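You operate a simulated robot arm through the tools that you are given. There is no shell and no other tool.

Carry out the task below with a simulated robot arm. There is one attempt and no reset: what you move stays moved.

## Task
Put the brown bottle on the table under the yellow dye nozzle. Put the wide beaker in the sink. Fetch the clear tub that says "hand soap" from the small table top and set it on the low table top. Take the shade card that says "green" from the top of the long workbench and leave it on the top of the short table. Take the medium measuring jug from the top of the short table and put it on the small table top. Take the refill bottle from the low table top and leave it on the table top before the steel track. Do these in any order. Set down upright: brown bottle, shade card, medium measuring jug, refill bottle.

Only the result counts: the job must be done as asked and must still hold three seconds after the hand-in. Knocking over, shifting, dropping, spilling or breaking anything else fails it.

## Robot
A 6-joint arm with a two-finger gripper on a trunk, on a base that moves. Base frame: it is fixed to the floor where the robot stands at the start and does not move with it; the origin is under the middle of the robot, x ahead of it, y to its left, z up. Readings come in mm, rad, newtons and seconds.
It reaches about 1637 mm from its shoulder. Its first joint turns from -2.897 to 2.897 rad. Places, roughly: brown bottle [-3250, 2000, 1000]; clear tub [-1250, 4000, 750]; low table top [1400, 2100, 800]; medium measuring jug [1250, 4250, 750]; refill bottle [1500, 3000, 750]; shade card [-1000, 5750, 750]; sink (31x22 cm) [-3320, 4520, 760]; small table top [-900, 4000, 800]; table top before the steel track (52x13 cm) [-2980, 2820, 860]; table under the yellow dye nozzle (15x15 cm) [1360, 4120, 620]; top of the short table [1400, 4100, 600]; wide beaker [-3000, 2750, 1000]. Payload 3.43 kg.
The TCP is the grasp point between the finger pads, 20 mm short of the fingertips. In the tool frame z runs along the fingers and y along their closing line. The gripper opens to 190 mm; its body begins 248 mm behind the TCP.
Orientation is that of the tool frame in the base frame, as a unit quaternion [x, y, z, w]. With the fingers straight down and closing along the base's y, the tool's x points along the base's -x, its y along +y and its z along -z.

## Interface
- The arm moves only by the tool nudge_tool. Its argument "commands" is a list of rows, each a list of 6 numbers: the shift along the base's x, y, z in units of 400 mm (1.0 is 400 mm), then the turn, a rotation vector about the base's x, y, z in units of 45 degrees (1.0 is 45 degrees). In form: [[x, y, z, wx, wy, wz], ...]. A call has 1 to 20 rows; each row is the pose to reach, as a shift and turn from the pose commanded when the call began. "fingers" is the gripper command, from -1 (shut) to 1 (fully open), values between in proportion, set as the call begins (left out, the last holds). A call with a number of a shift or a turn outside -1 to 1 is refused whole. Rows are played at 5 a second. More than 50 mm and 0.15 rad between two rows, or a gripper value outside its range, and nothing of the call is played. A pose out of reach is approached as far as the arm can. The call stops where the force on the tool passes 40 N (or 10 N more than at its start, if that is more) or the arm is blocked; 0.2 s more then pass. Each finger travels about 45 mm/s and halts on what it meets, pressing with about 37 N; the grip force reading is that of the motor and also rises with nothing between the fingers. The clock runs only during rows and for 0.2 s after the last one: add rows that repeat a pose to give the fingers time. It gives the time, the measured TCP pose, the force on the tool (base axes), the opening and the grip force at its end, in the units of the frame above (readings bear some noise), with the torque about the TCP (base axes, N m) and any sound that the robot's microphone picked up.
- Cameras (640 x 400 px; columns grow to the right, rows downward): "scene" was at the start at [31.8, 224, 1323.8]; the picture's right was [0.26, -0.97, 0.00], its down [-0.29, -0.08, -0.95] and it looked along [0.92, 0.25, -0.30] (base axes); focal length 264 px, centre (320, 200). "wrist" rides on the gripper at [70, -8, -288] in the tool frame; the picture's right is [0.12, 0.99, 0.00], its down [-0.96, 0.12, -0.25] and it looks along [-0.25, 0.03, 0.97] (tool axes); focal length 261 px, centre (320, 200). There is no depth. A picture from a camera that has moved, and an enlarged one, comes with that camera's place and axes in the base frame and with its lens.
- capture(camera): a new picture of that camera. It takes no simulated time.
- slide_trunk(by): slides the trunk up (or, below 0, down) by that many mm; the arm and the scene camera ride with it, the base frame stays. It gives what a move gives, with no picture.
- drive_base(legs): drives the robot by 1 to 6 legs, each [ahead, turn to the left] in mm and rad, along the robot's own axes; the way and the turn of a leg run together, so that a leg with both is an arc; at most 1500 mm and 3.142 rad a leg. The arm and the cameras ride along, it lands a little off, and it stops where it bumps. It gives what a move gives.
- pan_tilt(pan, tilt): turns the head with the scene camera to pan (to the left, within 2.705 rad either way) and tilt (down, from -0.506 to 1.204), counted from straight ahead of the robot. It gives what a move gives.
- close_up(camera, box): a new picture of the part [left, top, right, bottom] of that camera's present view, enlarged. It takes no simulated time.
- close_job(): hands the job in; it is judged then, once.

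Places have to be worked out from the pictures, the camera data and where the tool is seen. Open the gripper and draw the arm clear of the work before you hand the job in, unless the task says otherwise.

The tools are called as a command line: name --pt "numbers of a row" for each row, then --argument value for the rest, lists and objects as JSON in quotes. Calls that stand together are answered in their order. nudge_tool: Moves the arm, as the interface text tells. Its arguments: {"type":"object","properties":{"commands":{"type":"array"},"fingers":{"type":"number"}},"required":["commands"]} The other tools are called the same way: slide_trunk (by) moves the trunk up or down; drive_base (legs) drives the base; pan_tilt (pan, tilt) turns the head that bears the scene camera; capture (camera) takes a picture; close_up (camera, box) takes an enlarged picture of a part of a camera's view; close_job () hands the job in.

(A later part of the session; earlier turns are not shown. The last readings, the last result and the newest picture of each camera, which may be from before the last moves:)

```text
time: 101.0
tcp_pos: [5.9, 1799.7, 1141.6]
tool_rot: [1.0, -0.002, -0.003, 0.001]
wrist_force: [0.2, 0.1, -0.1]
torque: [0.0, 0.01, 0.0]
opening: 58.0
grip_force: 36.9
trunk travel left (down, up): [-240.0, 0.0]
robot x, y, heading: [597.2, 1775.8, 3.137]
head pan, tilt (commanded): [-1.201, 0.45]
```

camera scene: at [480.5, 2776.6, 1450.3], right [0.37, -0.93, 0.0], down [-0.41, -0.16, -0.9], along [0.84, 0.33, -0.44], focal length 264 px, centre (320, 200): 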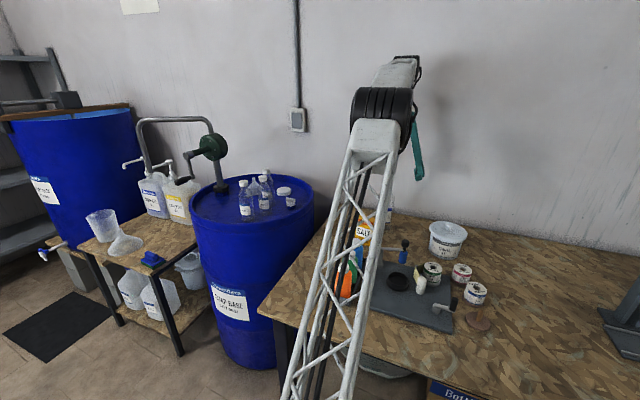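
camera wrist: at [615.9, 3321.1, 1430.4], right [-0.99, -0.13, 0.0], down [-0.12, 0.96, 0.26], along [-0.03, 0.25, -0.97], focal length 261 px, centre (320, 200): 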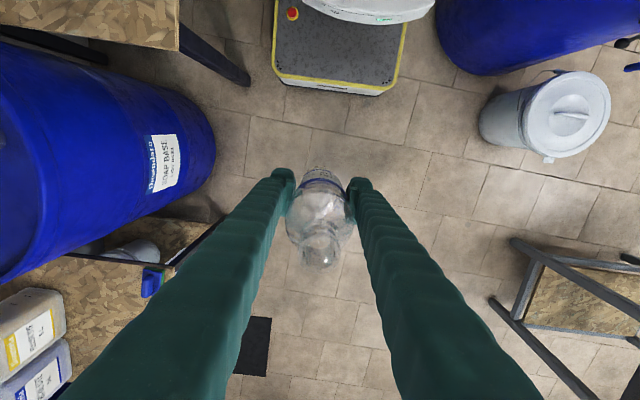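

Now at (597, 1776) heading west. I drive through the gap between the barrels.

drive_base --legs '[[1450, 0]]'

pan_tilt --pan 0.15 --tilt 0.25

capture --camera "scene"

pan_tilt --pan -0.75 --tilt 0.25

capture --camera "scene"

```text
time: 108.2
tcp_pos: [-1440.5, 1804.2, 1141.4]
tool_rot: [1.0, -0.001, -0.003, 0.0]
wrist_force: [-0.1, 0.1, 0.2]
torque: [0.03, 0.0, 0.01]
opening: 57.9
grip_force: 36.8
trunk travel left (down, up): [-240.0, 0.0]
robot x, y, heading: [-844.1, 1783.3, 3.137]
head pan, tilt (commanded): [-1.201, 0.45]
```

```text
time: 109.7
tcp_pos: [-1441.1, 1804.4, 1142.2]
tool_rot: [1.0, -0.001, -0.004, 0.0]
wrist_force: [-0.2, -0.4, -0.1]
torque: [0.01, -0.01, 0.0]
opening: 57.7
grip_force: 37.0
trunk travel left (down, up): [-240.0, 0.0]
robot x, y, heading: [-850.0, 1782.1, 3.138]
head pan, tilt (commanded): [0.15, 0.25]
```

```text
taken
camera scene: at [-880.5, 1570.1, 1468.8], right [-0.15, 0.99, 0.0], down [0.24, 0.04, -0.97], along [-0.96, -0.14, -0.25], focal length 264 px, centre (320, 200)
```

scene: 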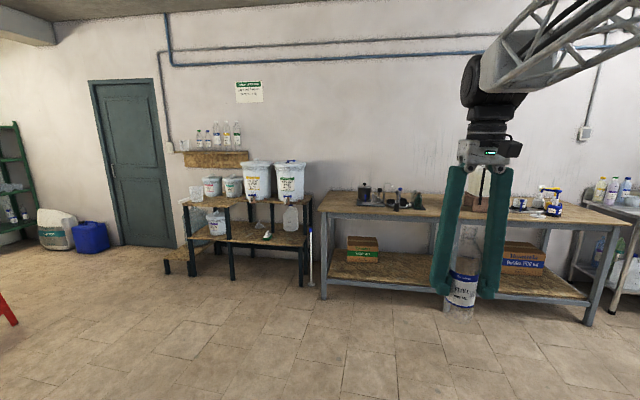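

```text
time: 110.9
tcp_pos: [-1440.4, 1805.4, 1141.9]
tool_rot: [1.0, -0.001, -0.003, 0.0]
wrist_force: [0.0, -0.8, -0.7]
torque: [0.04, 0.0, -0.02]
opening: 57.9
grip_force: 36.6
trunk travel left (down, up): [-240.0, 0.0]
robot x, y, heading: [-850.4, 1779.8, 3.142]
head pan, tilt (commanded): [-0.75, 0.25]
```

```text
taken
camera scene: at [-856.3, 1647.6, 1468.8], right [0.68, 0.73, 0.0], down [0.18, -0.17, -0.97], along [-0.71, 0.66, -0.25], focal length 264 px, centre (320, 200)
```

scene: 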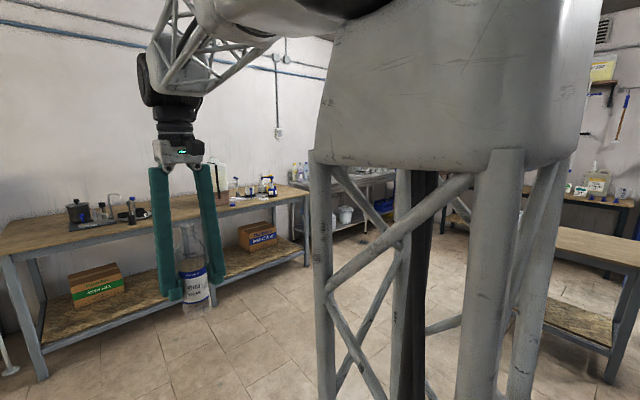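

The bench runs along the west wall, front edge near x≈-2930, from y≈1300 to 3390, with floor clear in front. I drive to about (-2030, 2580) and face it.

drive_base --legs '[[0, -0.6], [1420, 0], [0, 0.6]]'

pan_tilt --pan -0.1 --tilt 0.5

capture --camera "scene"

pan_tilt --pan 0.5 --tilt 0.5

capture --camera "scene"

```text
time: 121.4
tcp_pos: [-2598.3, 2596.3, 1141.3]
tool_rot: [1.0, 0.002, -0.004, 0.001]
wrist_force: [0.5, -0.4, -0.7]
torque: [-0.01, 0.01, -0.01]
opening: 57.9
grip_force: 36.8
trunk travel left (down, up): [-240.0, 0.0]
robot x, y, heading: [-2006.0, 2575.2, -3.136]
head pan, tilt (commanded): [-0.75, 0.25]
```

```text
time: 122.4
tcp_pos: [-2598.8, 2595.5, 1141.3]
tool_rot: [1.0, 0.002, -0.004, 0.001]
wrist_force: [0.0, -0.2, -0.8]
torque: [0.02, -0.02, 0.0]
opening: 57.9
grip_force: 37.2
trunk travel left (down, up): [-240.0, 0.0]
robot x, y, heading: [-2012.2, 2578.9, -3.14]
head pan, tilt (commanded): [-0.099, 0.499]
```

```text
taken
camera scene: at [-2035.2, 2388.8, 1445.7], right [0.1, 1.0, 0.0], down [0.48, -0.05, -0.88], along [-0.87, 0.08, -0.48], focal length 264 px, centre (320, 200)
```

scene: 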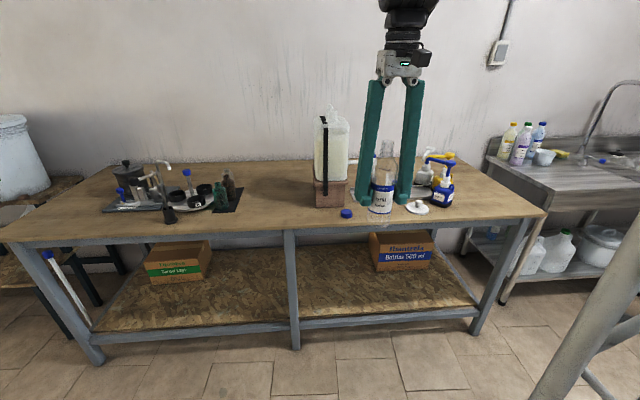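

```text
time: 123.4
tcp_pos: [-2599.3, 2595.7, 1140.6]
tool_rot: [1.0, 0.002, -0.003, 0.001]
wrist_force: [0.0, -0.2, -0.1]
torque: [-0.02, -0.04, 0.0]
opening: 58.3
grip_force: 36.5
trunk travel left (down, up): [-240.0, 0.0]
robot x, y, heading: [-2003.1, 2574.4, -3.137]
head pan, tilt (commanded): [0.499, 0.499]
```

```text
taken
camera scene: at [-2024.4, 2336.2, 1445.7], right [-0.48, 0.88, 0.0], down [0.42, 0.23, -0.88], along [-0.77, -0.42, -0.48], focal length 264 px, centre (320, 200)
```

scene: 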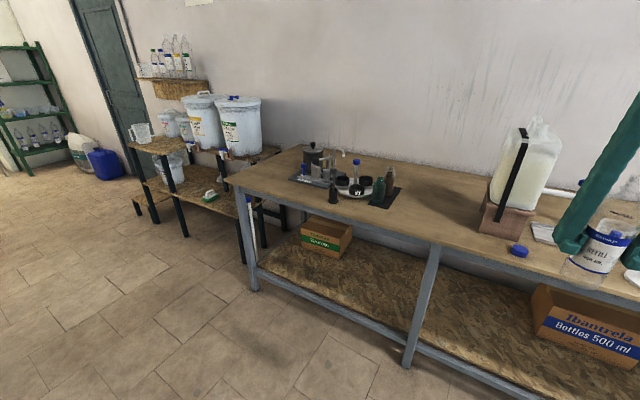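

I zoom in on the bench to find the steel track, the wide beaker and the brown bottle.

pan_tilt --pan -0.2 --tilt 0.5

close_up --camera "scene" --box '[240, 90, 480, 240]'

close_up --camera "scene" --box '[50, 130, 250, 255]'

close_up --camera "scene" --box '[400, 60, 640, 260]'

```text
time: 124.5
tcp_pos: [-2598.2, 2595.6, 1142.6]
tool_rot: [1.0, 0.002, -0.003, 0.0]
wrist_force: [0.1, 0.2, -0.4]
torque: [-0.01, 0.0, 0.0]
opening: 58.0
grip_force: 36.6
trunk travel left (down, up): [-240.0, 0.0]
robot x, y, heading: [-2011.3, 2577.3, -3.134]
head pan, tilt (commanded): [-0.201, 0.499]
```

```text
2.67 times, centred on (360, 165) of scene
camera zoom: at [-2033.9, 2397.7, 1445.7], right [0.19, 0.98, 0.0], down [0.47, -0.09, -0.88], along [-0.86, 0.17, -0.48], focal length 704 px, centre (213, 293)
```

zoom: 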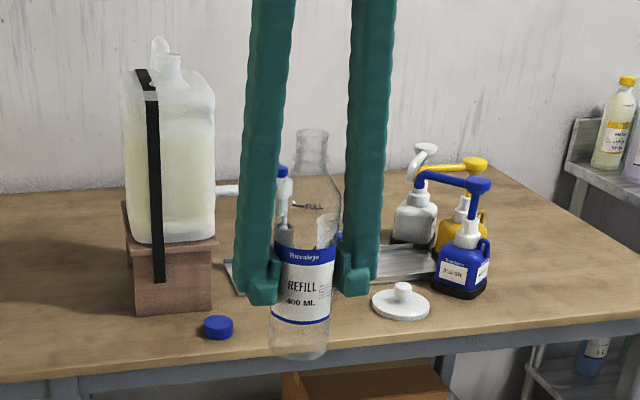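

```text
3.20 times, centred on (150, 192) of scene
camera zoom: at [-2033.9, 2397.7, 1445.7], right [0.19, 0.98, 0.0], down [0.47, -0.09, -0.88], along [-0.86, 0.17, -0.48], focal length 844 px, centre (864, 224)
```

zoom: 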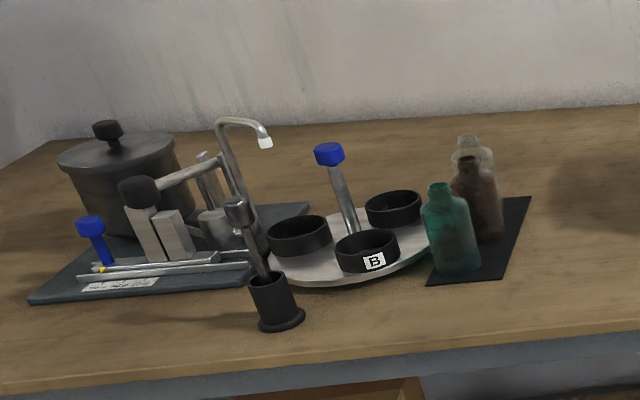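

```text
2.00 times, centred on (520, 160) of scene
camera zoom: at [-2033.9, 2397.7, 1445.7], right [0.19, 0.98, 0.0], down [0.47, -0.09, -0.88], along [-0.86, 0.17, -0.48], focal length 528 px, centre (-80, 280)
```

zoom: 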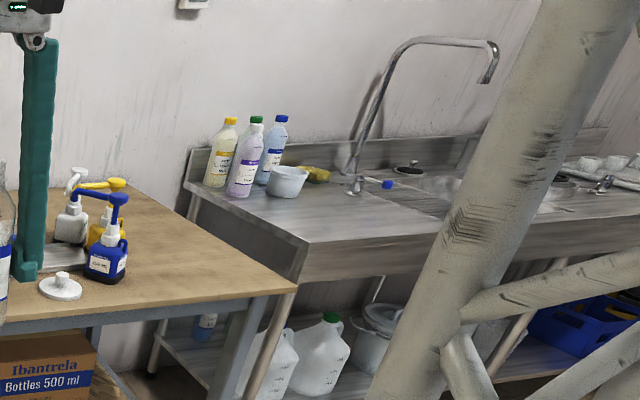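

The track lies behind the held bottle; the zone in front of it carries a blue cap and a white lid. I check the wrist view and shift the arm sideways to see what stands on the track.

nudge_tool --pt "0 -0.1 0 0 0 0" --pt "0 -0.2 0 0 0 0" --pt "0 -0.3 0 0 0 0" --pt "0 -0.4 0 0 0 0" --pt "0 -0.5 0 0 0 0" --pt "0 -0.6 0 0 0 0"

close_up --camera "scene" --box '[260, 90, 480, 240]'

capture --camera "scene"

capture --camera "wrist"

```text
time: 125.9
tcp_pos: [-2597.8, 2355.1, 1142.9]
tool_rot: [1.0, 0.002, -0.003, 0.001]
wrist_force: [-0.3, 1.1, -1.1]
torque: [-0.12, -0.01, -0.01]
opening: 58.0
grip_force: 36.7
trunk travel left (down, up): [-240.0, 0.0]
robot x, y, heading: [-2008.7, 2577.0, -3.14]
head pan, tilt (commanded): [-0.201, 0.499]
```

```text
2.67 times, centred on (370, 165) of scene
camera zoom: at [-2033.8, 2398.1, 1445.7], right [0.2, 0.98, 0.0], down [0.47, -0.09, -0.88], along [-0.86, 0.17, -0.48], focal length 704 px, centre (187, 293)
```

zoom: 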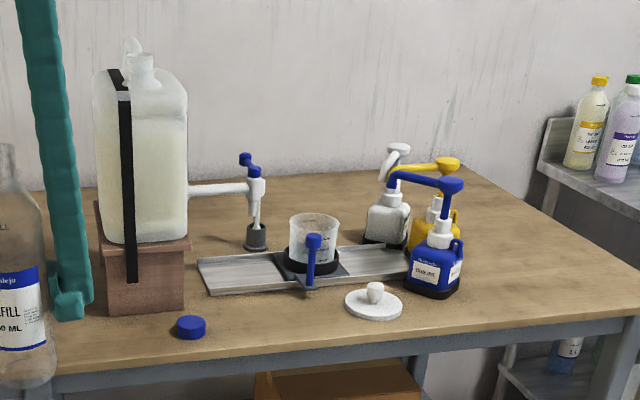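

```text
taken
camera scene: at [-2033.8, 2398.1, 1445.7], right [0.2, 0.98, 0.0], down [0.47, -0.09, -0.88], along [-0.86, 0.17, -0.48], focal length 264 px, centre (320, 200)
```

scene: 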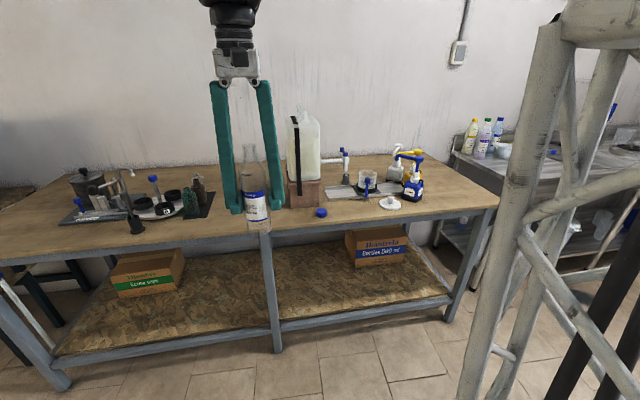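

```text
taken
camera wrist: at [-2526.7, 2364.6, 1430.5], right [0.12, -0.99, 0.0], down [-0.96, -0.12, 0.25], along [-0.25, -0.03, -0.97], focal length 261 px, centre (320, 200)
```

wrist: 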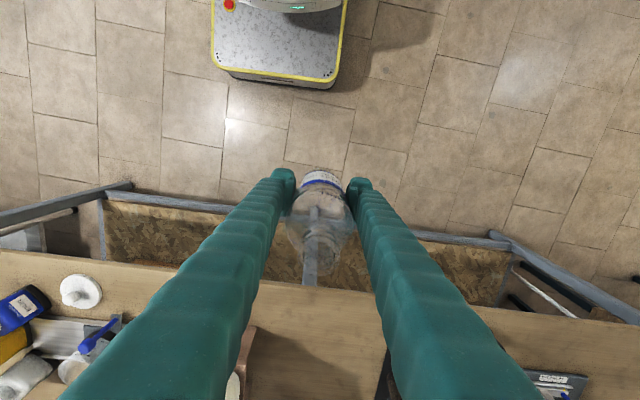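

Now I see it all: the wide beaker sits in a carriage ring on the track near (-3110, 2836), and the bench top triangulates to z≈858. I'll stand the refill bottle at about (-2970, 2730), between the blue cap and the white lid; first I move in line with that spot.

nudge_tool --pt "0 0.1 0 0 0 0" --pt "0 0.2 0 0 0 0" --pt "0 0.3 0 0 0 0" --pt "0 0.4 0 0 0 0" --pt "0 0.5 0 0 0 0" --pt "0 0.6 0 0 0 0" --pt "0 0.7 0 0 0 0" --pt "0 0.8 0 0 0 0" --pt "0 0.9 0 0 0 0" --pt "0 0.937 0 0 0 0" --pt "-0.1 0.937 -0.01 0 0 0" --pt "-0.2 0.937 -0.02 0 0 0" --pt "-0.3 0.937 -0.03 0 0 0" --pt "-0.4 0.937 -0.04 0 0 0" --pt "-0.5 0.937 -0.05 0 0 0" --pt "-0.6 0.937 -0.06 0 0 0" --pt "-0.7 0.937 -0.07 0 0 0" --pt "-0.8 0.937 -0.08 0 0 0" --pt "-0.93 0.937 -0.1 0 0 0" --pt "-0.93 0.937 -0.1 0 0 0"

capture --camera "wrist"

close_up --camera "scene" --box '[260, 90, 480, 240]'

```text
refused: row 19 steps farther than a row can; nothing moved
```

```text
taken
camera wrist: at [-2526.7, 2364.6, 1430.5], right [0.12, -0.99, 0.0], down [-0.96, -0.12, 0.25], along [-0.25, -0.03, -0.97], focal length 261 px, centre (320, 200)
```

wrist: 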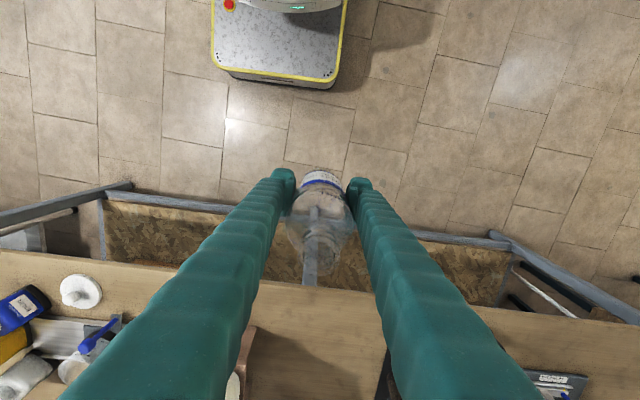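

```text
2.67 times, centred on (370, 165) of scene
camera zoom: at [-2033.8, 2398.1, 1445.7], right [0.2, 0.98, 0.0], down [0.47, -0.09, -0.88], along [-0.86, 0.17, -0.48], focal length 704 px, centre (187, 293)
```

zoom: 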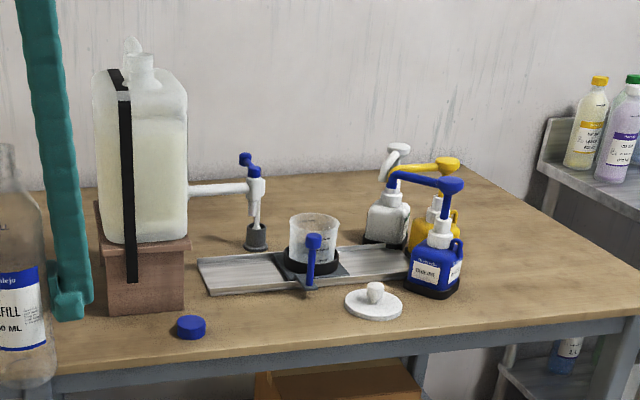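

The last step was a touch too long, so nothing moved. I resend it with even steps.

nudge_tool --pt "0 0.104 0 0 0 0" --pt "0 0.208 0 0 0 0" --pt "0 0.312 0 0 0 0" --pt "0 0.416 0 0 0 0" --pt "0 0.52 0 0 0 0" --pt "0 0.624 0 0 0 0" --pt "0 0.728 0 0 0 0" --pt "0 0.832 0 0 0 0" --pt "0 0.937 0 0 0 0" --pt "-0.1 0.937 -0.01 0 0 0" --pt "-0.2 0.937 -0.02 0 0 0" --pt "-0.3 0.937 -0.03 0 0 0" --pt "-0.4 0.937 -0.04 0 0 0" --pt "-0.5 0.937 -0.05 0 0 0" --pt "-0.6 0.937 -0.06 0 0 0" --pt "-0.7 0.937 -0.07 0 0 0" --pt "-0.8 0.937 -0.08 0 0 0" --pt "-0.87 0.937 -0.09 0 0 0" --pt "-0.93 0.937 -0.1 0 0 0" --pt "-0.93 0.937 -0.1 0 0 0"

capture --camera "wrist"

close_up --camera "scene" --box '[260, 90, 480, 240]'

```text
time: 130.1
tcp_pos: [-2970.7, 2729.7, 1101.4]
tool_rot: [1.0, 0.002, -0.004, 0.0]
wrist_force: [-0.3, 0.4, -1.2]
torque: [0.01, -0.02, 0.03]
opening: 58.0
grip_force: 37.0
trunk travel left (down, up): [-240.0, 0.0]
robot x, y, heading: [-2008.2, 2576.8, -3.134]
head pan, tilt (commanded): [-0.201, 0.499]
```

```text
taken
camera wrist: at [-2899.4, 2740.0, 1388.8], right [0.12, -0.99, 0.0], down [-0.96, -0.12, 0.25], along [-0.25, -0.03, -0.97], focal length 261 px, centre (320, 200)
```

wrist: 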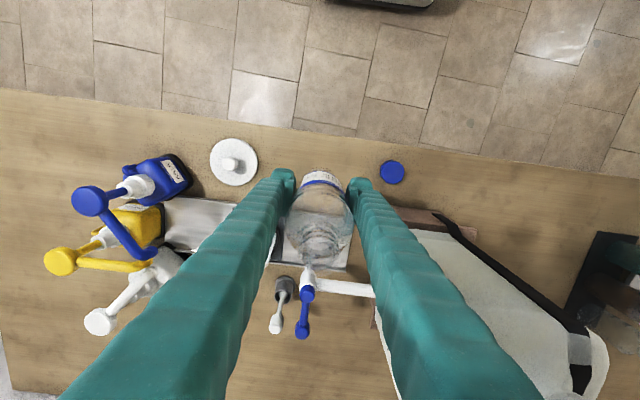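

```text
2.67 times, centred on (370, 165) of scene
camera zoom: at [-2034.3, 2397.9, 1445.7], right [0.2, 0.98, 0.0], down [0.47, -0.09, -0.88], along [-0.86, 0.17, -0.48], focal length 704 px, centre (187, 293)
```

zoom: 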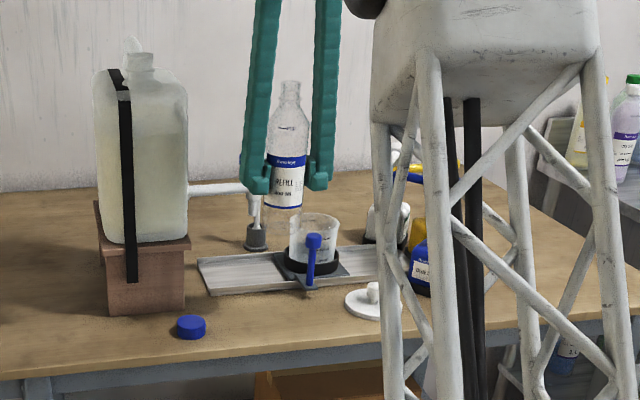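

The bottle hangs over a clear spot between lid and cap (strip from x≈-3077 to -2896). I lower to about z≈950 and then feel for the table.

nudge_tool --pt "-0.01 0 -0.1 0 0 0" --pt "-0.02 0 -0.2 0 0 0" --pt "-0.025 0 -0.3 0 0 0" --pt "-0.025 0 -0.375 0 0 0" --pt "-0.025 0 -0.375 0 0 0"

close_up --camera "scene" --box '[260, 120, 420, 240]'

```text
time: 131.3
tcp_pos: [-2981.4, 2729.6, 951.0]
tool_rot: [1.0, 0.001, -0.003, 0.002]
wrist_force: [-0.9, 0.4, -0.7]
torque: [-0.01, 0.0, -0.03]
opening: 58.1
grip_force: 37.2
trunk travel left (down, up): [-240.0, 0.0]
robot x, y, heading: [-2002.0, 2580.1, -3.143]
head pan, tilt (commanded): [-0.201, 0.499]
```

```text
3.33 times, centred on (340, 180) of scene
camera zoom: at [-2034.1, 2397.9, 1445.7], right [0.2, 0.98, 0.0], down [0.47, -0.09, -0.88], along [-0.86, 0.17, -0.48], focal length 880 px, centre (253, 267)
```

zoom: 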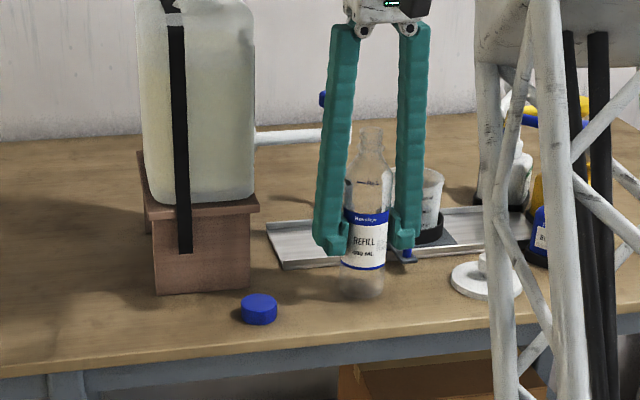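

Nearly down with no contact yet. I step down gently, checking force.

nudge_tool --pt "0 0 -0.006 0 0 0" --pt "0 0 -0.012 0 0 0" --pt "0 0 -0.018 0 0 0" --pt "0 0 -0.024 0 0 0"

nudge_tool --pt "0 0 -0.005 0 0 0" --pt "0 0 -0.01 0 0 0"

```text
time: 132.3
tcp_pos: [-2981.3, 2731.4, 941.9]
tool_rot: [1.0, 0.002, -0.003, 0.0]
wrist_force: [-0.6, -0.1, 4.7]
torque: [0.02, 0.03, -0.01]
opening: 57.7
grip_force: 37.1
trunk travel left (down, up): [-240.0, 0.0]
robot x, y, heading: [-2005.0, 2576.8, -3.14]
head pan, tilt (commanded): [-0.201, 0.499]
```

```text
time: 132.9
tcp_pos: [-2979.6, 2731.2, 942.2]
tool_rot: [1.0, 0.002, -0.005, -0.001]
wrist_force: [-2.0, -1.0, 35.2]
torque: [-0.06, 0.28, 0.07]
opening: 58.0
grip_force: 37.0
trunk travel left (down, up): [-240.0, 0.0]
robot x, y, heading: [-2006.4, 2575.8, -3.137]
head pan, tilt (commanded): [-0.201, 0.499]
```

Contact at TCP z≈942. I ease up 4 mm to unload, then open the fingers partway.

nudge_tool --pt "0 0 0.005 0 0 0" --pt "0 0 0.01 0 0 0"

nudge_tool --pt "0 0 0 0 0 0" --pt "0 0 0 0 0 0" --pt "0 0 0 0 0 0" --pt "0 0 0 0 0 0" --pt "0 0 0 0 0 0" --pt "0 0 0 0 0 0" --fingers 0.1

close_up --camera "scene" --box '[260, 120, 420, 240]'

```text
time: 133.5
tcp_pos: [-2979.4, 2730.2, 941.6]
tool_rot: [1.0, 0.003, -0.003, 0.001]
wrist_force: [-5.8, -0.5, 15.0]
torque: [0.02, 0.44, 0.0]
opening: 57.9
grip_force: 36.6
trunk travel left (down, up): [-240.0, 0.0]
robot x, y, heading: [-2007.7, 2575.2, -3.139]
head pan, tilt (commanded): [-0.201, 0.499]
```

```text
time: 134.9
tcp_pos: [-2979.8, 2730.4, 943.0]
tool_rot: [1.0, 0.001, -0.004, 0.0]
wrist_force: [0.6, -0.2, 0.5]
torque: [-0.02, 0.04, 0.01]
opening: 104.5
grip_force: 0.1
trunk travel left (down, up): [-240.0, 0.0]
robot x, y, heading: [-2006.8, 2576.6, -3.136]
head pan, tilt (commanded): [-0.201, 0.499]
```

```text
3.33 times, centred on (340, 180) of scene
camera zoom: at [-2034.0, 2397.9, 1445.7], right [0.2, 0.98, 0.0], down [0.47, -0.09, -0.88], along [-0.86, 0.17, -0.48], focal length 880 px, centre (253, 267)
```

zoom: 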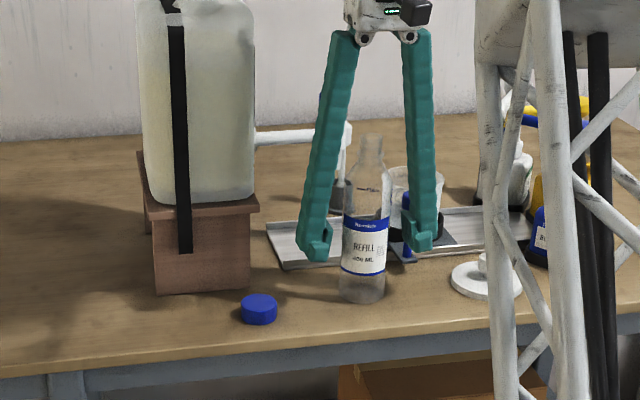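

The bottle stands upright, released. I raise the gripper straight up clear of its mouth.

nudge_tool --pt "0 0 0.05 0 0 0" --pt "0 0 0.15 0 0 0" --pt "0 0 0.25 0 0 0" --pt "0 0 0.35 0 0 0" --pt "0 0 0.45 0 0 0" --pt "0 0 0.5 0 0 0" --pt "0 0 0.5 0 0 0"

capture --camera "wrist"

close_up --camera "scene" --box '[260, 90, 480, 240]'

```text
time: 136.5
tcp_pos: [-2980.6, 2730.1, 1143.0]
tool_rot: [1.0, 0.001, -0.004, 0.002]
wrist_force: [0.3, 0.0, 0.0]
torque: [0.01, -0.03, 0.04]
opening: 104.3
grip_force: 0.0
trunk travel left (down, up): [-240.0, 0.0]
robot x, y, heading: [-2007.3, 2574.5, -3.142]
head pan, tilt (commanded): [-0.201, 0.499]
```

```text
taken
camera wrist: at [-2908.8, 2740.0, 1430.4], right [0.12, -0.99, 0.0], down [-0.96, -0.12, 0.25], along [-0.25, -0.03, -0.97], focal length 261 px, centre (320, 200)
```

wrist: 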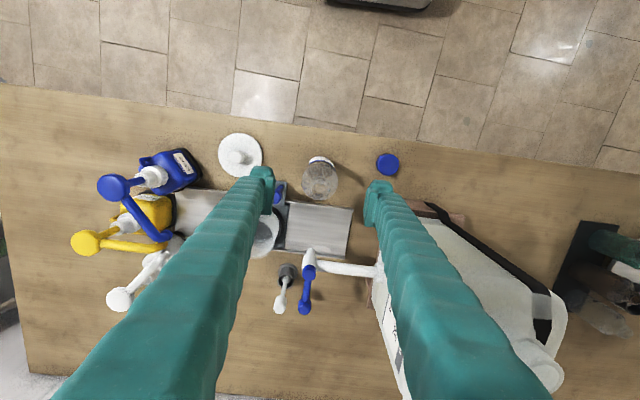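

```text
2.67 times, centred on (370, 165) of scene
camera zoom: at [-2034.0, 2397.9, 1445.7], right [0.2, 0.98, 0.0], down [0.47, -0.09, -0.88], along [-0.86, 0.17, -0.48], focal length 704 px, centre (187, 293)
```

zoom: 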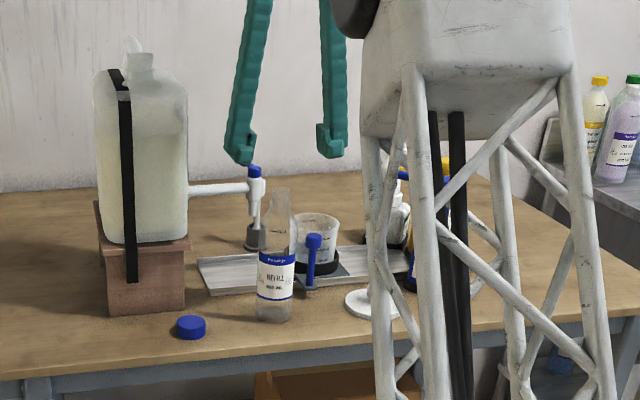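

The refill bottle stands upright before the track. Next, the wide beaker: I open fully and move over toward it to see its rim.

nudge_tool --pt "-0.05 0.08 0 0 0 0" --pt "-0.1 0.16 0 0 0 0" --pt "-0.15 0.24 0 0 0 0" --pt "-0.2 0.26 0 0 0 0" --pt "-0.2 0.26 0 0 0 0" --fingers 1

capture --camera "wrist"

```text
time: 137.7
tcp_pos: [-3052.9, 2833.5, 1134.3]
tool_rot: [1.0, 0.001, -0.006, -0.001]
wrist_force: [-0.8, -0.2, -0.3]
torque: [-0.03, 0.0, 0.0]
opening: 190.3
grip_force: 0.2
out of reach, approached as far as the arm can: row 4, 5
trunk travel left (down, up): [-240.0, 0.0]
robot x, y, heading: [-2007.7, 2578.0, -3.138]
head pan, tilt (commanded): [-0.201, 0.499]
```

```text
taken
camera wrist: at [-2978.6, 2842.4, 1422.4], right [0.12, -0.99, 0.0], down [-0.96, -0.12, 0.26], along [-0.26, -0.03, -0.97], focal length 261 px, centre (320, 200)
```

wrist: 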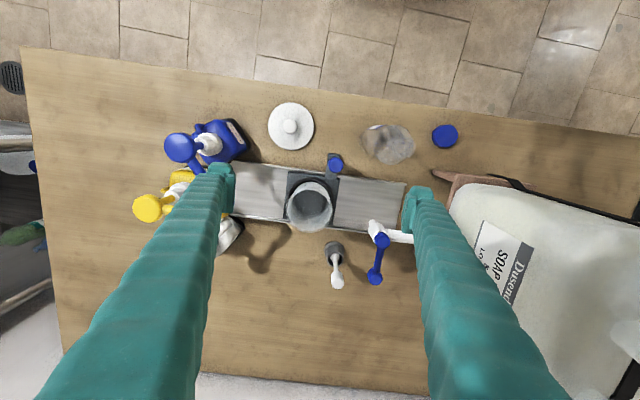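

The beaker is nearly centred under the gripper. I zoom in to fix its rim position and size.

close_up --camera "wrist" --box '[230, 140, 430, 265]'

close_up --camera "scene" --box '[320, 140, 420, 220]'

```text
3.20 times, centred on (330, 202) of wrist
camera zoom: at [-2978.6, 2842.4, 1422.4], right [0.12, -0.99, 0.0], down [-0.96, -0.12, 0.26], along [-0.26, -0.03, -0.97], focal length 834 px, centre (288, 192)
```

zoom: 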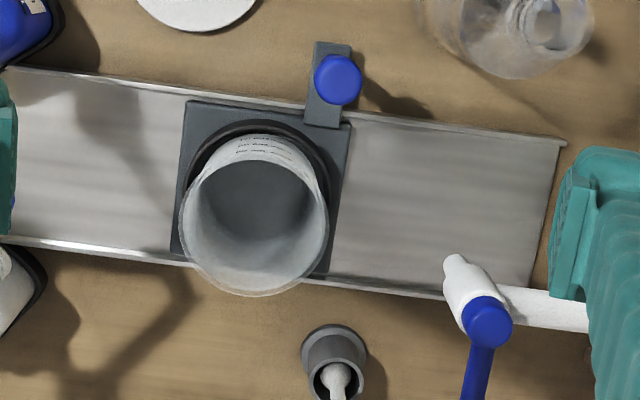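

```text
5.00 times, centred on (370, 180) of scene
camera zoom: at [-2034.0, 2398.0, 1445.6], right [0.2, 0.98, 0.0], down [0.47, -0.09, -0.88], along [-0.86, 0.17, -0.48], focal length 1319 px, centre (70, 300)
```

zoom: 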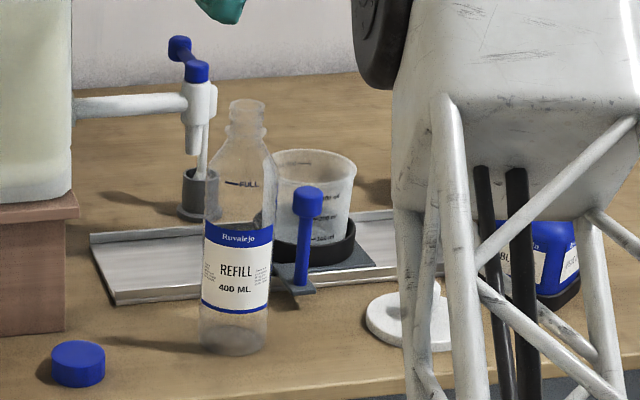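

The beaker's rim is about 83 mm wide at roughly (-3118, 2846), top near z≈960, with a tap about 110 mm to its −y side. I narrow the opening to 120 mm so the finger clears the tap, and lower to z≈1050 first.

nudge_tool --pt "0 0 0 0 0 0" --pt "0 0 0 0 0 0" --pt "0 0 0 0 0 0" --pt "0 0 0 0 0 0" --pt "0 0 -0.08 0 0 0" --pt "0 0 -0.16 0 0 0" --pt "0 0 -0.23 0 0 0" --pt "0 0 -0.23 0 0 0" --fingers 0.263

close_up --camera "wrist" --box '[230, 140, 430, 265]'

```text
time: 139.5
tcp_pos: [-3050.0, 2833.7, 1043.5]
tool_rot: [1.0, 0.001, -0.003, 0.001]
wrist_force: [-0.3, -0.4, -0.1]
torque: [0.02, 0.0, 0.0]
opening: 120.2
grip_force: 0.0
trunk travel left (down, up): [-240.0, 0.0]
robot x, y, heading: [-2002.3, 2576.1, -3.139]
head pan, tilt (commanded): [-0.201, 0.499]
```

```text
3.20 times, centred on (330, 202) of wrist
camera zoom: at [-2979.3, 2842.5, 1330.9], right [0.12, -0.99, 0.0], down [-0.96, -0.12, 0.25], along [-0.25, -0.03, -0.97], focal length 834 px, centre (288, 192)
```

zoom: 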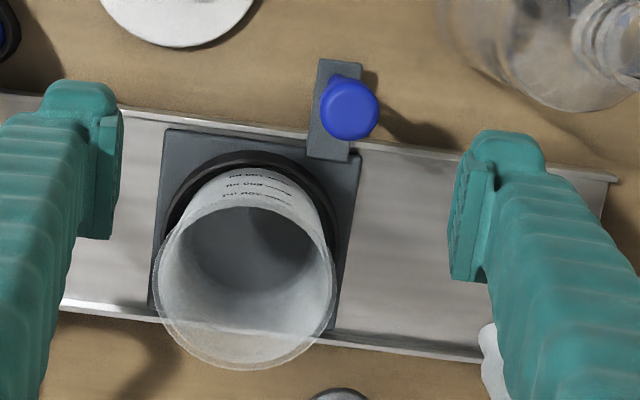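

The rim is 87 mm wide at (-3119, 2846), top z≈958. I move over it at this height, then descend with the fingertips kept above the black ring.

nudge_tool --pt "-0.06 0.01 0 0 0 0" --pt "-0.12 0.02 0 0 0 0" --pt "-0.172 0.031 0 0 0 0" --pt "-0.172 0.031 0 0 0 0" --pt "-0.172 0.031 0 0 0 0"

capture --camera "wrist"

```text
time: 140.7
tcp_pos: [-3109.6, 2842.8, 1037.5]
tool_rot: [1.0, 0.002, -0.003, 0.001]
wrist_force: [-0.5, 0.4, -0.2]
torque: [-0.01, -0.04, -0.01]
opening: 120.0
grip_force: 0.0
out of reach, approached as far as the arm can: row 3, 4, 5
trunk travel left (down, up): [-240.0, 0.0]
robot x, y, heading: [-2005.9, 2579.3, -3.138]
head pan, tilt (commanded): [-0.201, 0.499]
```

```text
taken
camera wrist: at [-3038.4, 2852.0, 1325.2], right [0.12, -0.99, 0.0], down [-0.96, -0.12, 0.25], along [-0.25, -0.03, -0.97], focal length 261 px, centre (320, 200)
```

wrist: 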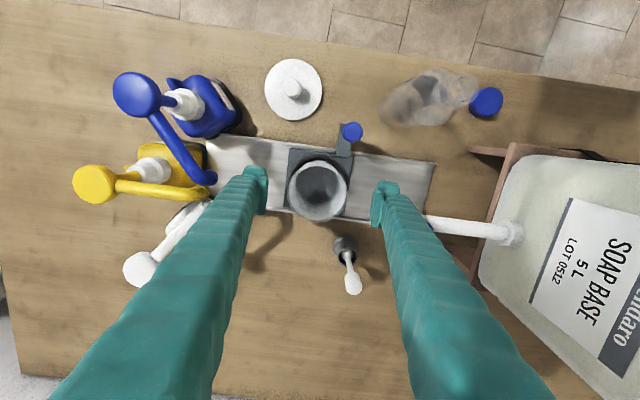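

I'm 9 mm short in x at this height; lower down it can reach. I check the clearance between the right finger and the tap from the head camera.

pan_tilt --pan -0.1 --tilt 0.45

close_up --camera "scene" --box '[300, 110, 460, 230]'

```text
time: 141.3
tcp_pos: [-3108.9, 2842.0, 1037.2]
tool_rot: [1.0, 0.001, -0.004, 0.001]
wrist_force: [0.2, -0.6, 0.0]
torque: [0.02, 0.02, 0.0]
opening: 119.8
grip_force: 0.0
trunk travel left (down, up): [-240.0, 0.0]
robot x, y, heading: [-2010.5, 2578.8, -3.142]
head pan, tilt (commanded): [-0.099, 0.45]
```

```text
3.33 times, centred on (380, 170) of scene
camera zoom: at [-2036.3, 2389.0, 1450.2], right [0.1, 1.0, 0.0], down [0.43, -0.04, -0.9], along [-0.9, 0.09, -0.44], focal length 880 px, centre (120, 300)
```

zoom: 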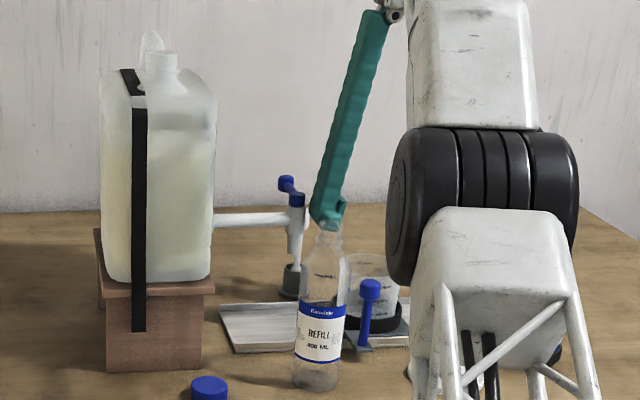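

The tap at about (-3129, 2729) is close to the right finger. I turn the tool +25° so that finger swings toward the front, away from the tap, and narrow the opening to 108 mm.

nudge_tool --pt "0 0 0 0 0 0.14" --pt "0 0 0 0 0 0.28" --pt "0 0 0 0 0 0.42" --pt "0 0 0 0 0 0.556" --pt "0 0 0 0 0 0.556" --fingers 0.137

close_up --camera "wrist" --box '[220, 120, 440, 270]'

close_up --camera "scene" --box '[300, 110, 460, 230]'

```text
time: 142.6
tcp_pos: [-3109.4, 2843.2, 1036.9]
tool_rot: [0.976, 0.219, -0.003, 0.002]
wrist_force: [0.1, 0.2, 0.3]
torque: [0.0, -0.02, -0.01]
opening: 108.2
grip_force: 0.1
trunk travel left (down, up): [-240.0, 0.0]
robot x, y, heading: [-2011.8, 2577.5, -3.138]
head pan, tilt (commanded): [-0.099, 0.45]
```

```text
2.67 times, centred on (330, 195) of wrist
camera zoom: at [-3048.4, 2881.8, 1324.9], right [0.53, -0.85, 0.0], down [-0.82, -0.51, 0.25], along [-0.22, -0.14, -0.97], focal length 695 px, centre (293, 213)
```

zoom: 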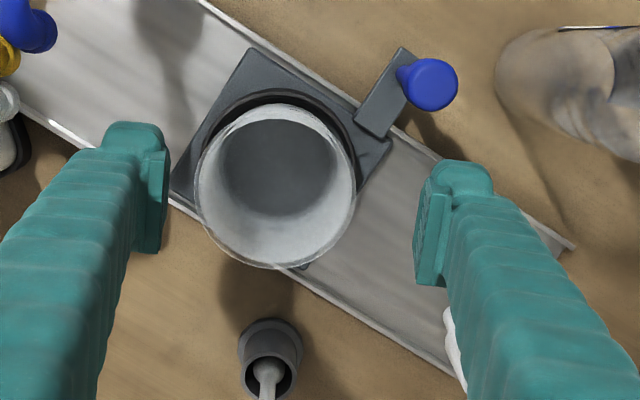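

```text
3.33 times, centred on (380, 170) of scene
camera zoom: at [-2036.3, 2389.0, 1450.2], right [0.1, 1.0, 0.0], down [0.43, -0.04, -0.9], along [-0.9, 0.09, -0.44], focal length 880 px, centre (120, 300)
```

zoom: 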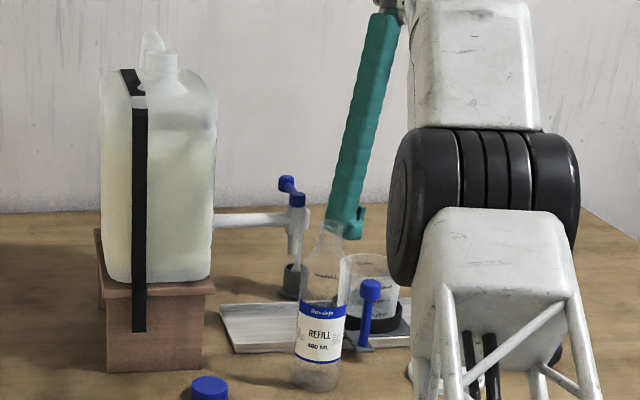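

The rim centre now reads (-3124, 2844.5). I lower 40 mm (still above the rim) so the arm can reach, then check the offset.

nudge_tool --pt "0 0 -0.05 0 0 0" --pt "0 0 -0.1 0 0 0" --pt "0 0 -0.1 0 0 0"

```text
time: 143.3
tcp_pos: [-3109.2, 2842.6, 999.5]
tool_rot: [0.976, 0.218, -0.003, 0.002]
wrist_force: [0.9, 0.0, 0.3]
torque: [0.04, 0.02, 0.01]
opening: 107.9
grip_force: 0.1
trunk travel left (down, up): [-240.0, 0.0]
robot x, y, heading: [-2006.3, 2577.5, -3.134]
head pan, tilt (commanded): [-0.099, 0.45]
```

I shift 14 mm in −x over the beaker and descend to z≈930 around it.

nudge_tool --pt "-0.018 0.003 0 0 0 0" --pt "-0.036 0.005 0 0 0 0" --pt "-0.036 0.005 -0.06 0 0 0" --pt "-0.036 0.005 -0.12 0 0 0" --pt "-0.036 0.005 -0.172 0 0 0" --pt "-0.036 0.005 -0.172 0 0 0"

capture --camera "wrist"

close_up --camera "scene" --box '[320, 130, 440, 220]'

```text
time: 144.8
tcp_pos: [-3123.7, 2845.1, 928.7]
tool_rot: [0.976, 0.219, -0.002, 0.001]
wrist_force: [1.0, 0.2, 0.6]
torque: [0.02, 0.01, 0.02]
opening: 108.2
grip_force: 0.0
trunk travel left (down, up): [-240.0, 0.0]
robot x, y, heading: [-2005.4, 2579.4, -3.138]
head pan, tilt (commanded): [-0.099, 0.45]
```

```text
taken
camera wrist: at [-3062.9, 2883.9, 1215.4], right [0.53, -0.85, 0.0], down [-0.82, -0.51, 0.25], along [-0.22, -0.14, -0.97], focal length 261 px, centre (320, 200)
```

wrist: 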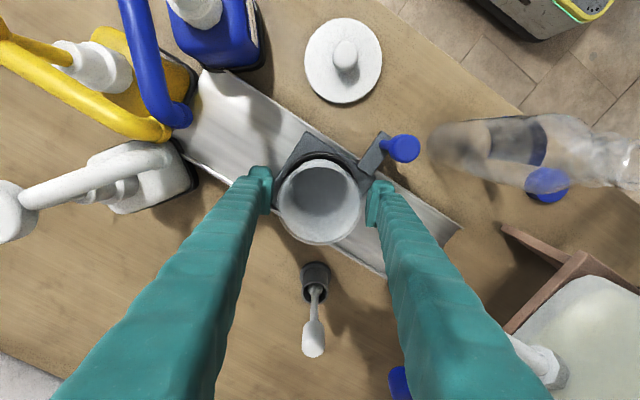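

```text
4.44 times, centred on (380, 175) of scene
camera zoom: at [-2036.4, 2389.0, 1450.2], right [0.1, 1.0, 0.0], down [0.43, -0.04, -0.9], along [-0.9, 0.09, -0.44], focal length 1173 px, centre (53, 311)
```

zoom: 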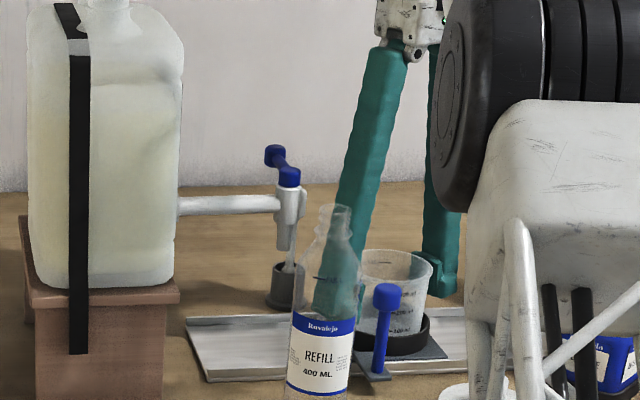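

The beaker is between the fingers. I zoom the wrist view to check how evenly before closing.

close_up --camera "wrist" --box '[240, 140, 400, 260]'

```text
3.33 times, centred on (320, 200) of wrist
camera zoom: at [-3062.9, 2883.9, 1215.4], right [0.53, -0.85, 0.0], down [-0.82, -0.51, 0.25], along [-0.22, -0.14, -0.97], focal length 869 px, centre (320, 200)
```

zoom: 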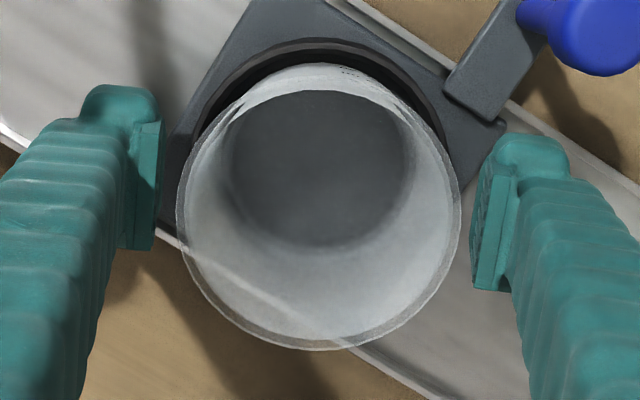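

The gaps are even on both sides. I close on the beaker.

nudge_tool --pt "0 0 0 0 0 0" --pt "0 0 0 0 0 0" --pt "0 0 0 0 0 0" --pt "0 0 0 0 0 0" --pt "0 0 0 0 0 0" --pt "0 0 0 0 0 0" --fingers -1

close_up --camera "wrist" --box '[240, 140, 400, 260]'

```text
time: 146.2
tcp_pos: [-3123.4, 2844.3, 927.2]
tool_rot: [0.976, 0.219, -0.003, 0.002]
wrist_force: [0.1, -0.9, -0.1]
torque: [0.01, 0.01, -0.02]
opening: 89.7
grip_force: 36.7
trunk travel left (down, up): [-240.0, 0.0]
robot x, y, heading: [-2007.7, 2578.6, -3.141]
head pan, tilt (commanded): [-0.099, 0.45]
```

```text
3.33 times, centred on (320, 200) of wrist
camera zoom: at [-3062.9, 2883.9, 1215.7], right [0.53, -0.85, 0.0], down [-0.82, -0.51, 0.25], along [-0.22, -0.14, -0.97], focal length 869 px, centre (320, 200)
```

zoom: 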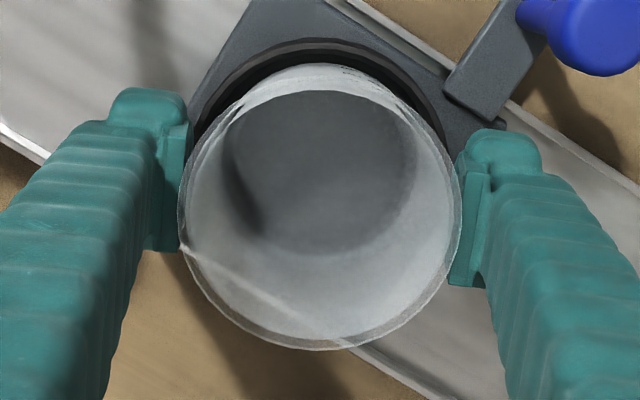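

Gripped at 90 mm. I lift it straight up 75 mm first and check that only the beaker comes.

nudge_tool --pt "0 0 0.02 0 0 0" --pt "0 0 0.05 0 0 0" --pt "0 0 0.1 0 0 0" --pt "0 0 0.15 0 0 0" --pt "0 0 0.18 0 0 0" --pt "0 0 0.18 0 0 0"

close_up --camera "scene" --box '[320, 110, 440, 220]'

capture --camera "wrist"

```text
time: 147.6
tcp_pos: [-3124.4, 2844.5, 1000.9]
tool_rot: [0.976, 0.219, -0.003, 0.001]
wrist_force: [-0.1, 0.3, -0.4]
torque: [0.01, -0.01, -0.01]
opening: 0.3
grip_force: 33.6
trunk travel left (down, up): [-240.0, 0.0]
robot x, y, heading: [-2008.0, 2574.5, -3.138]
head pan, tilt (commanded): [-0.099, 0.45]
```

```text
3.64 times, centred on (380, 165) of scene
camera zoom: at [-2036.3, 2389.0, 1450.2], right [0.1, 1.0, 0.0], down [0.43, -0.04, -0.9], along [-0.9, 0.09, -0.44], focal length 960 px, centre (102, 327)
```

zoom: 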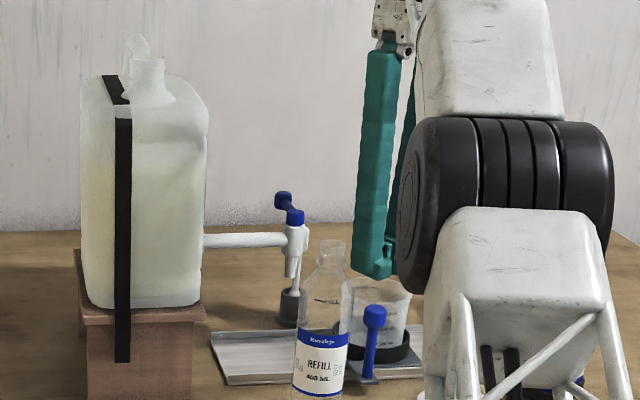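

```text
taken
camera wrist: at [-3063.4, 2883.6, 1288.1], right [0.53, -0.85, 0.0], down [-0.82, -0.51, 0.25], along [-0.22, -0.14, -0.97], focal length 261 px, centre (320, 200)
```

wrist: 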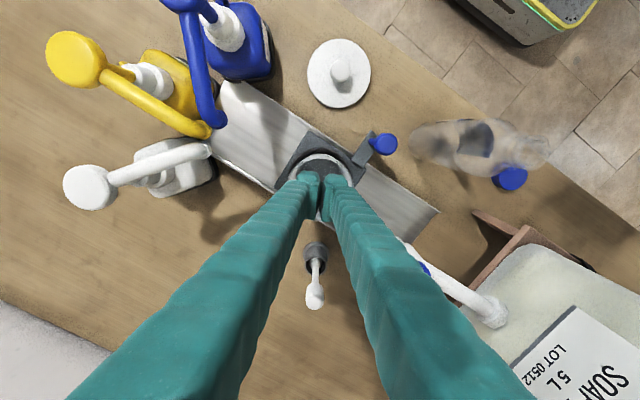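

The fingers slipped off: opening reads 0.3 and the beaker stayed in its ring. I look closely to see that it and the carriage are undisturbed.

close_up --camera "wrist" --box '[240, 100, 440, 240]'

close_up --camera "scene" --box '[350, 150, 430, 210]'

```text
2.86 times, centred on (340, 170) of wrist
camera zoom: at [-3063.4, 2883.6, 1288.1], right [0.53, -0.85, 0.0], down [-0.82, -0.51, 0.25], along [-0.22, -0.14, -0.97], focal length 745 px, centre (263, 286)
```

zoom: 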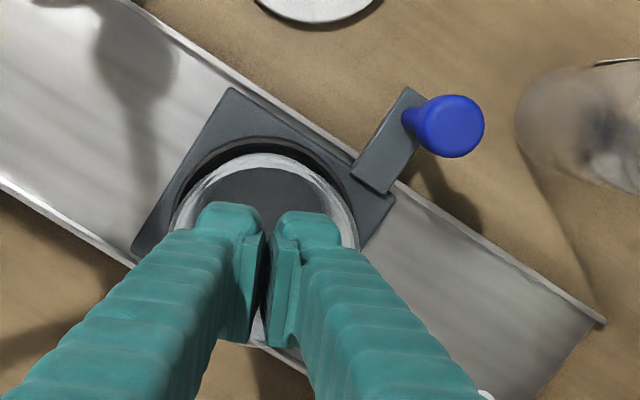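

```text
6.67 times, centred on (390, 180) of scene
camera zoom: at [-2036.3, 2389.0, 1450.2], right [0.1, 1.0, 0.0], down [0.43, -0.04, -0.9], along [-0.9, 0.09, -0.44], focal length 1759 px, centre (-147, 333)
```

zoom: 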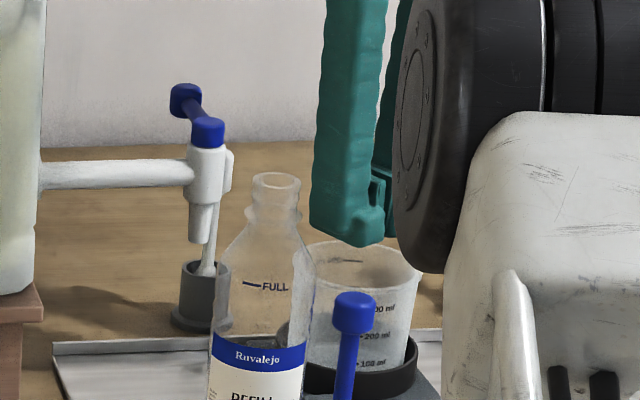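

The beaker and carriage look undisturbed; the grip just slid off the flared rim. I reopen above it and descend again for a second try with a slower lift.

nudge_tool --pt "0 0 0 0 0 0" --pt "0 0 0 0 0 0" --pt "0 0 0 0 0 0" --pt "0 0 0 0 0 0" --pt "0 0 0 0 0 0" --pt "0 0 0 0 0 0" --pt "0 0 0 0 0 0" --pt "0 0 0 0 0 0" --fingers 0.18

close_up --camera "wrist" --box '[240, 120, 400, 240]'

```text
time: 149.3
tcp_pos: [-3124.5, 2843.4, 1000.9]
tool_rot: [0.976, 0.22, -0.003, 0.001]
wrist_force: [0.4, -0.4, -0.8]
torque: [0.01, -0.01, 0.0]
opening: 112.0
grip_force: 0.1
trunk travel left (down, up): [-240.0, 0.0]
robot x, y, heading: [-2007.3, 2577.8, -3.136]
head pan, tilt (commanded): [-0.099, 0.45]
```

```text
3.33 times, centred on (320, 180) of wrist
camera zoom: at [-3063.4, 2883.6, 1288.0], right [0.53, -0.85, 0.0], down [-0.82, -0.51, 0.25], along [-0.22, -0.14, -0.97], focal length 869 px, centre (320, 267)
```

zoom: 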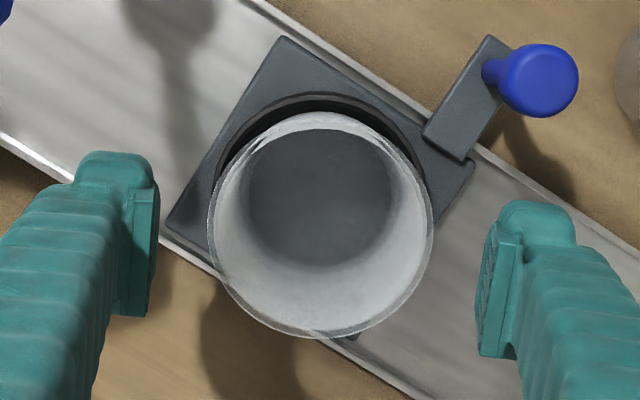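

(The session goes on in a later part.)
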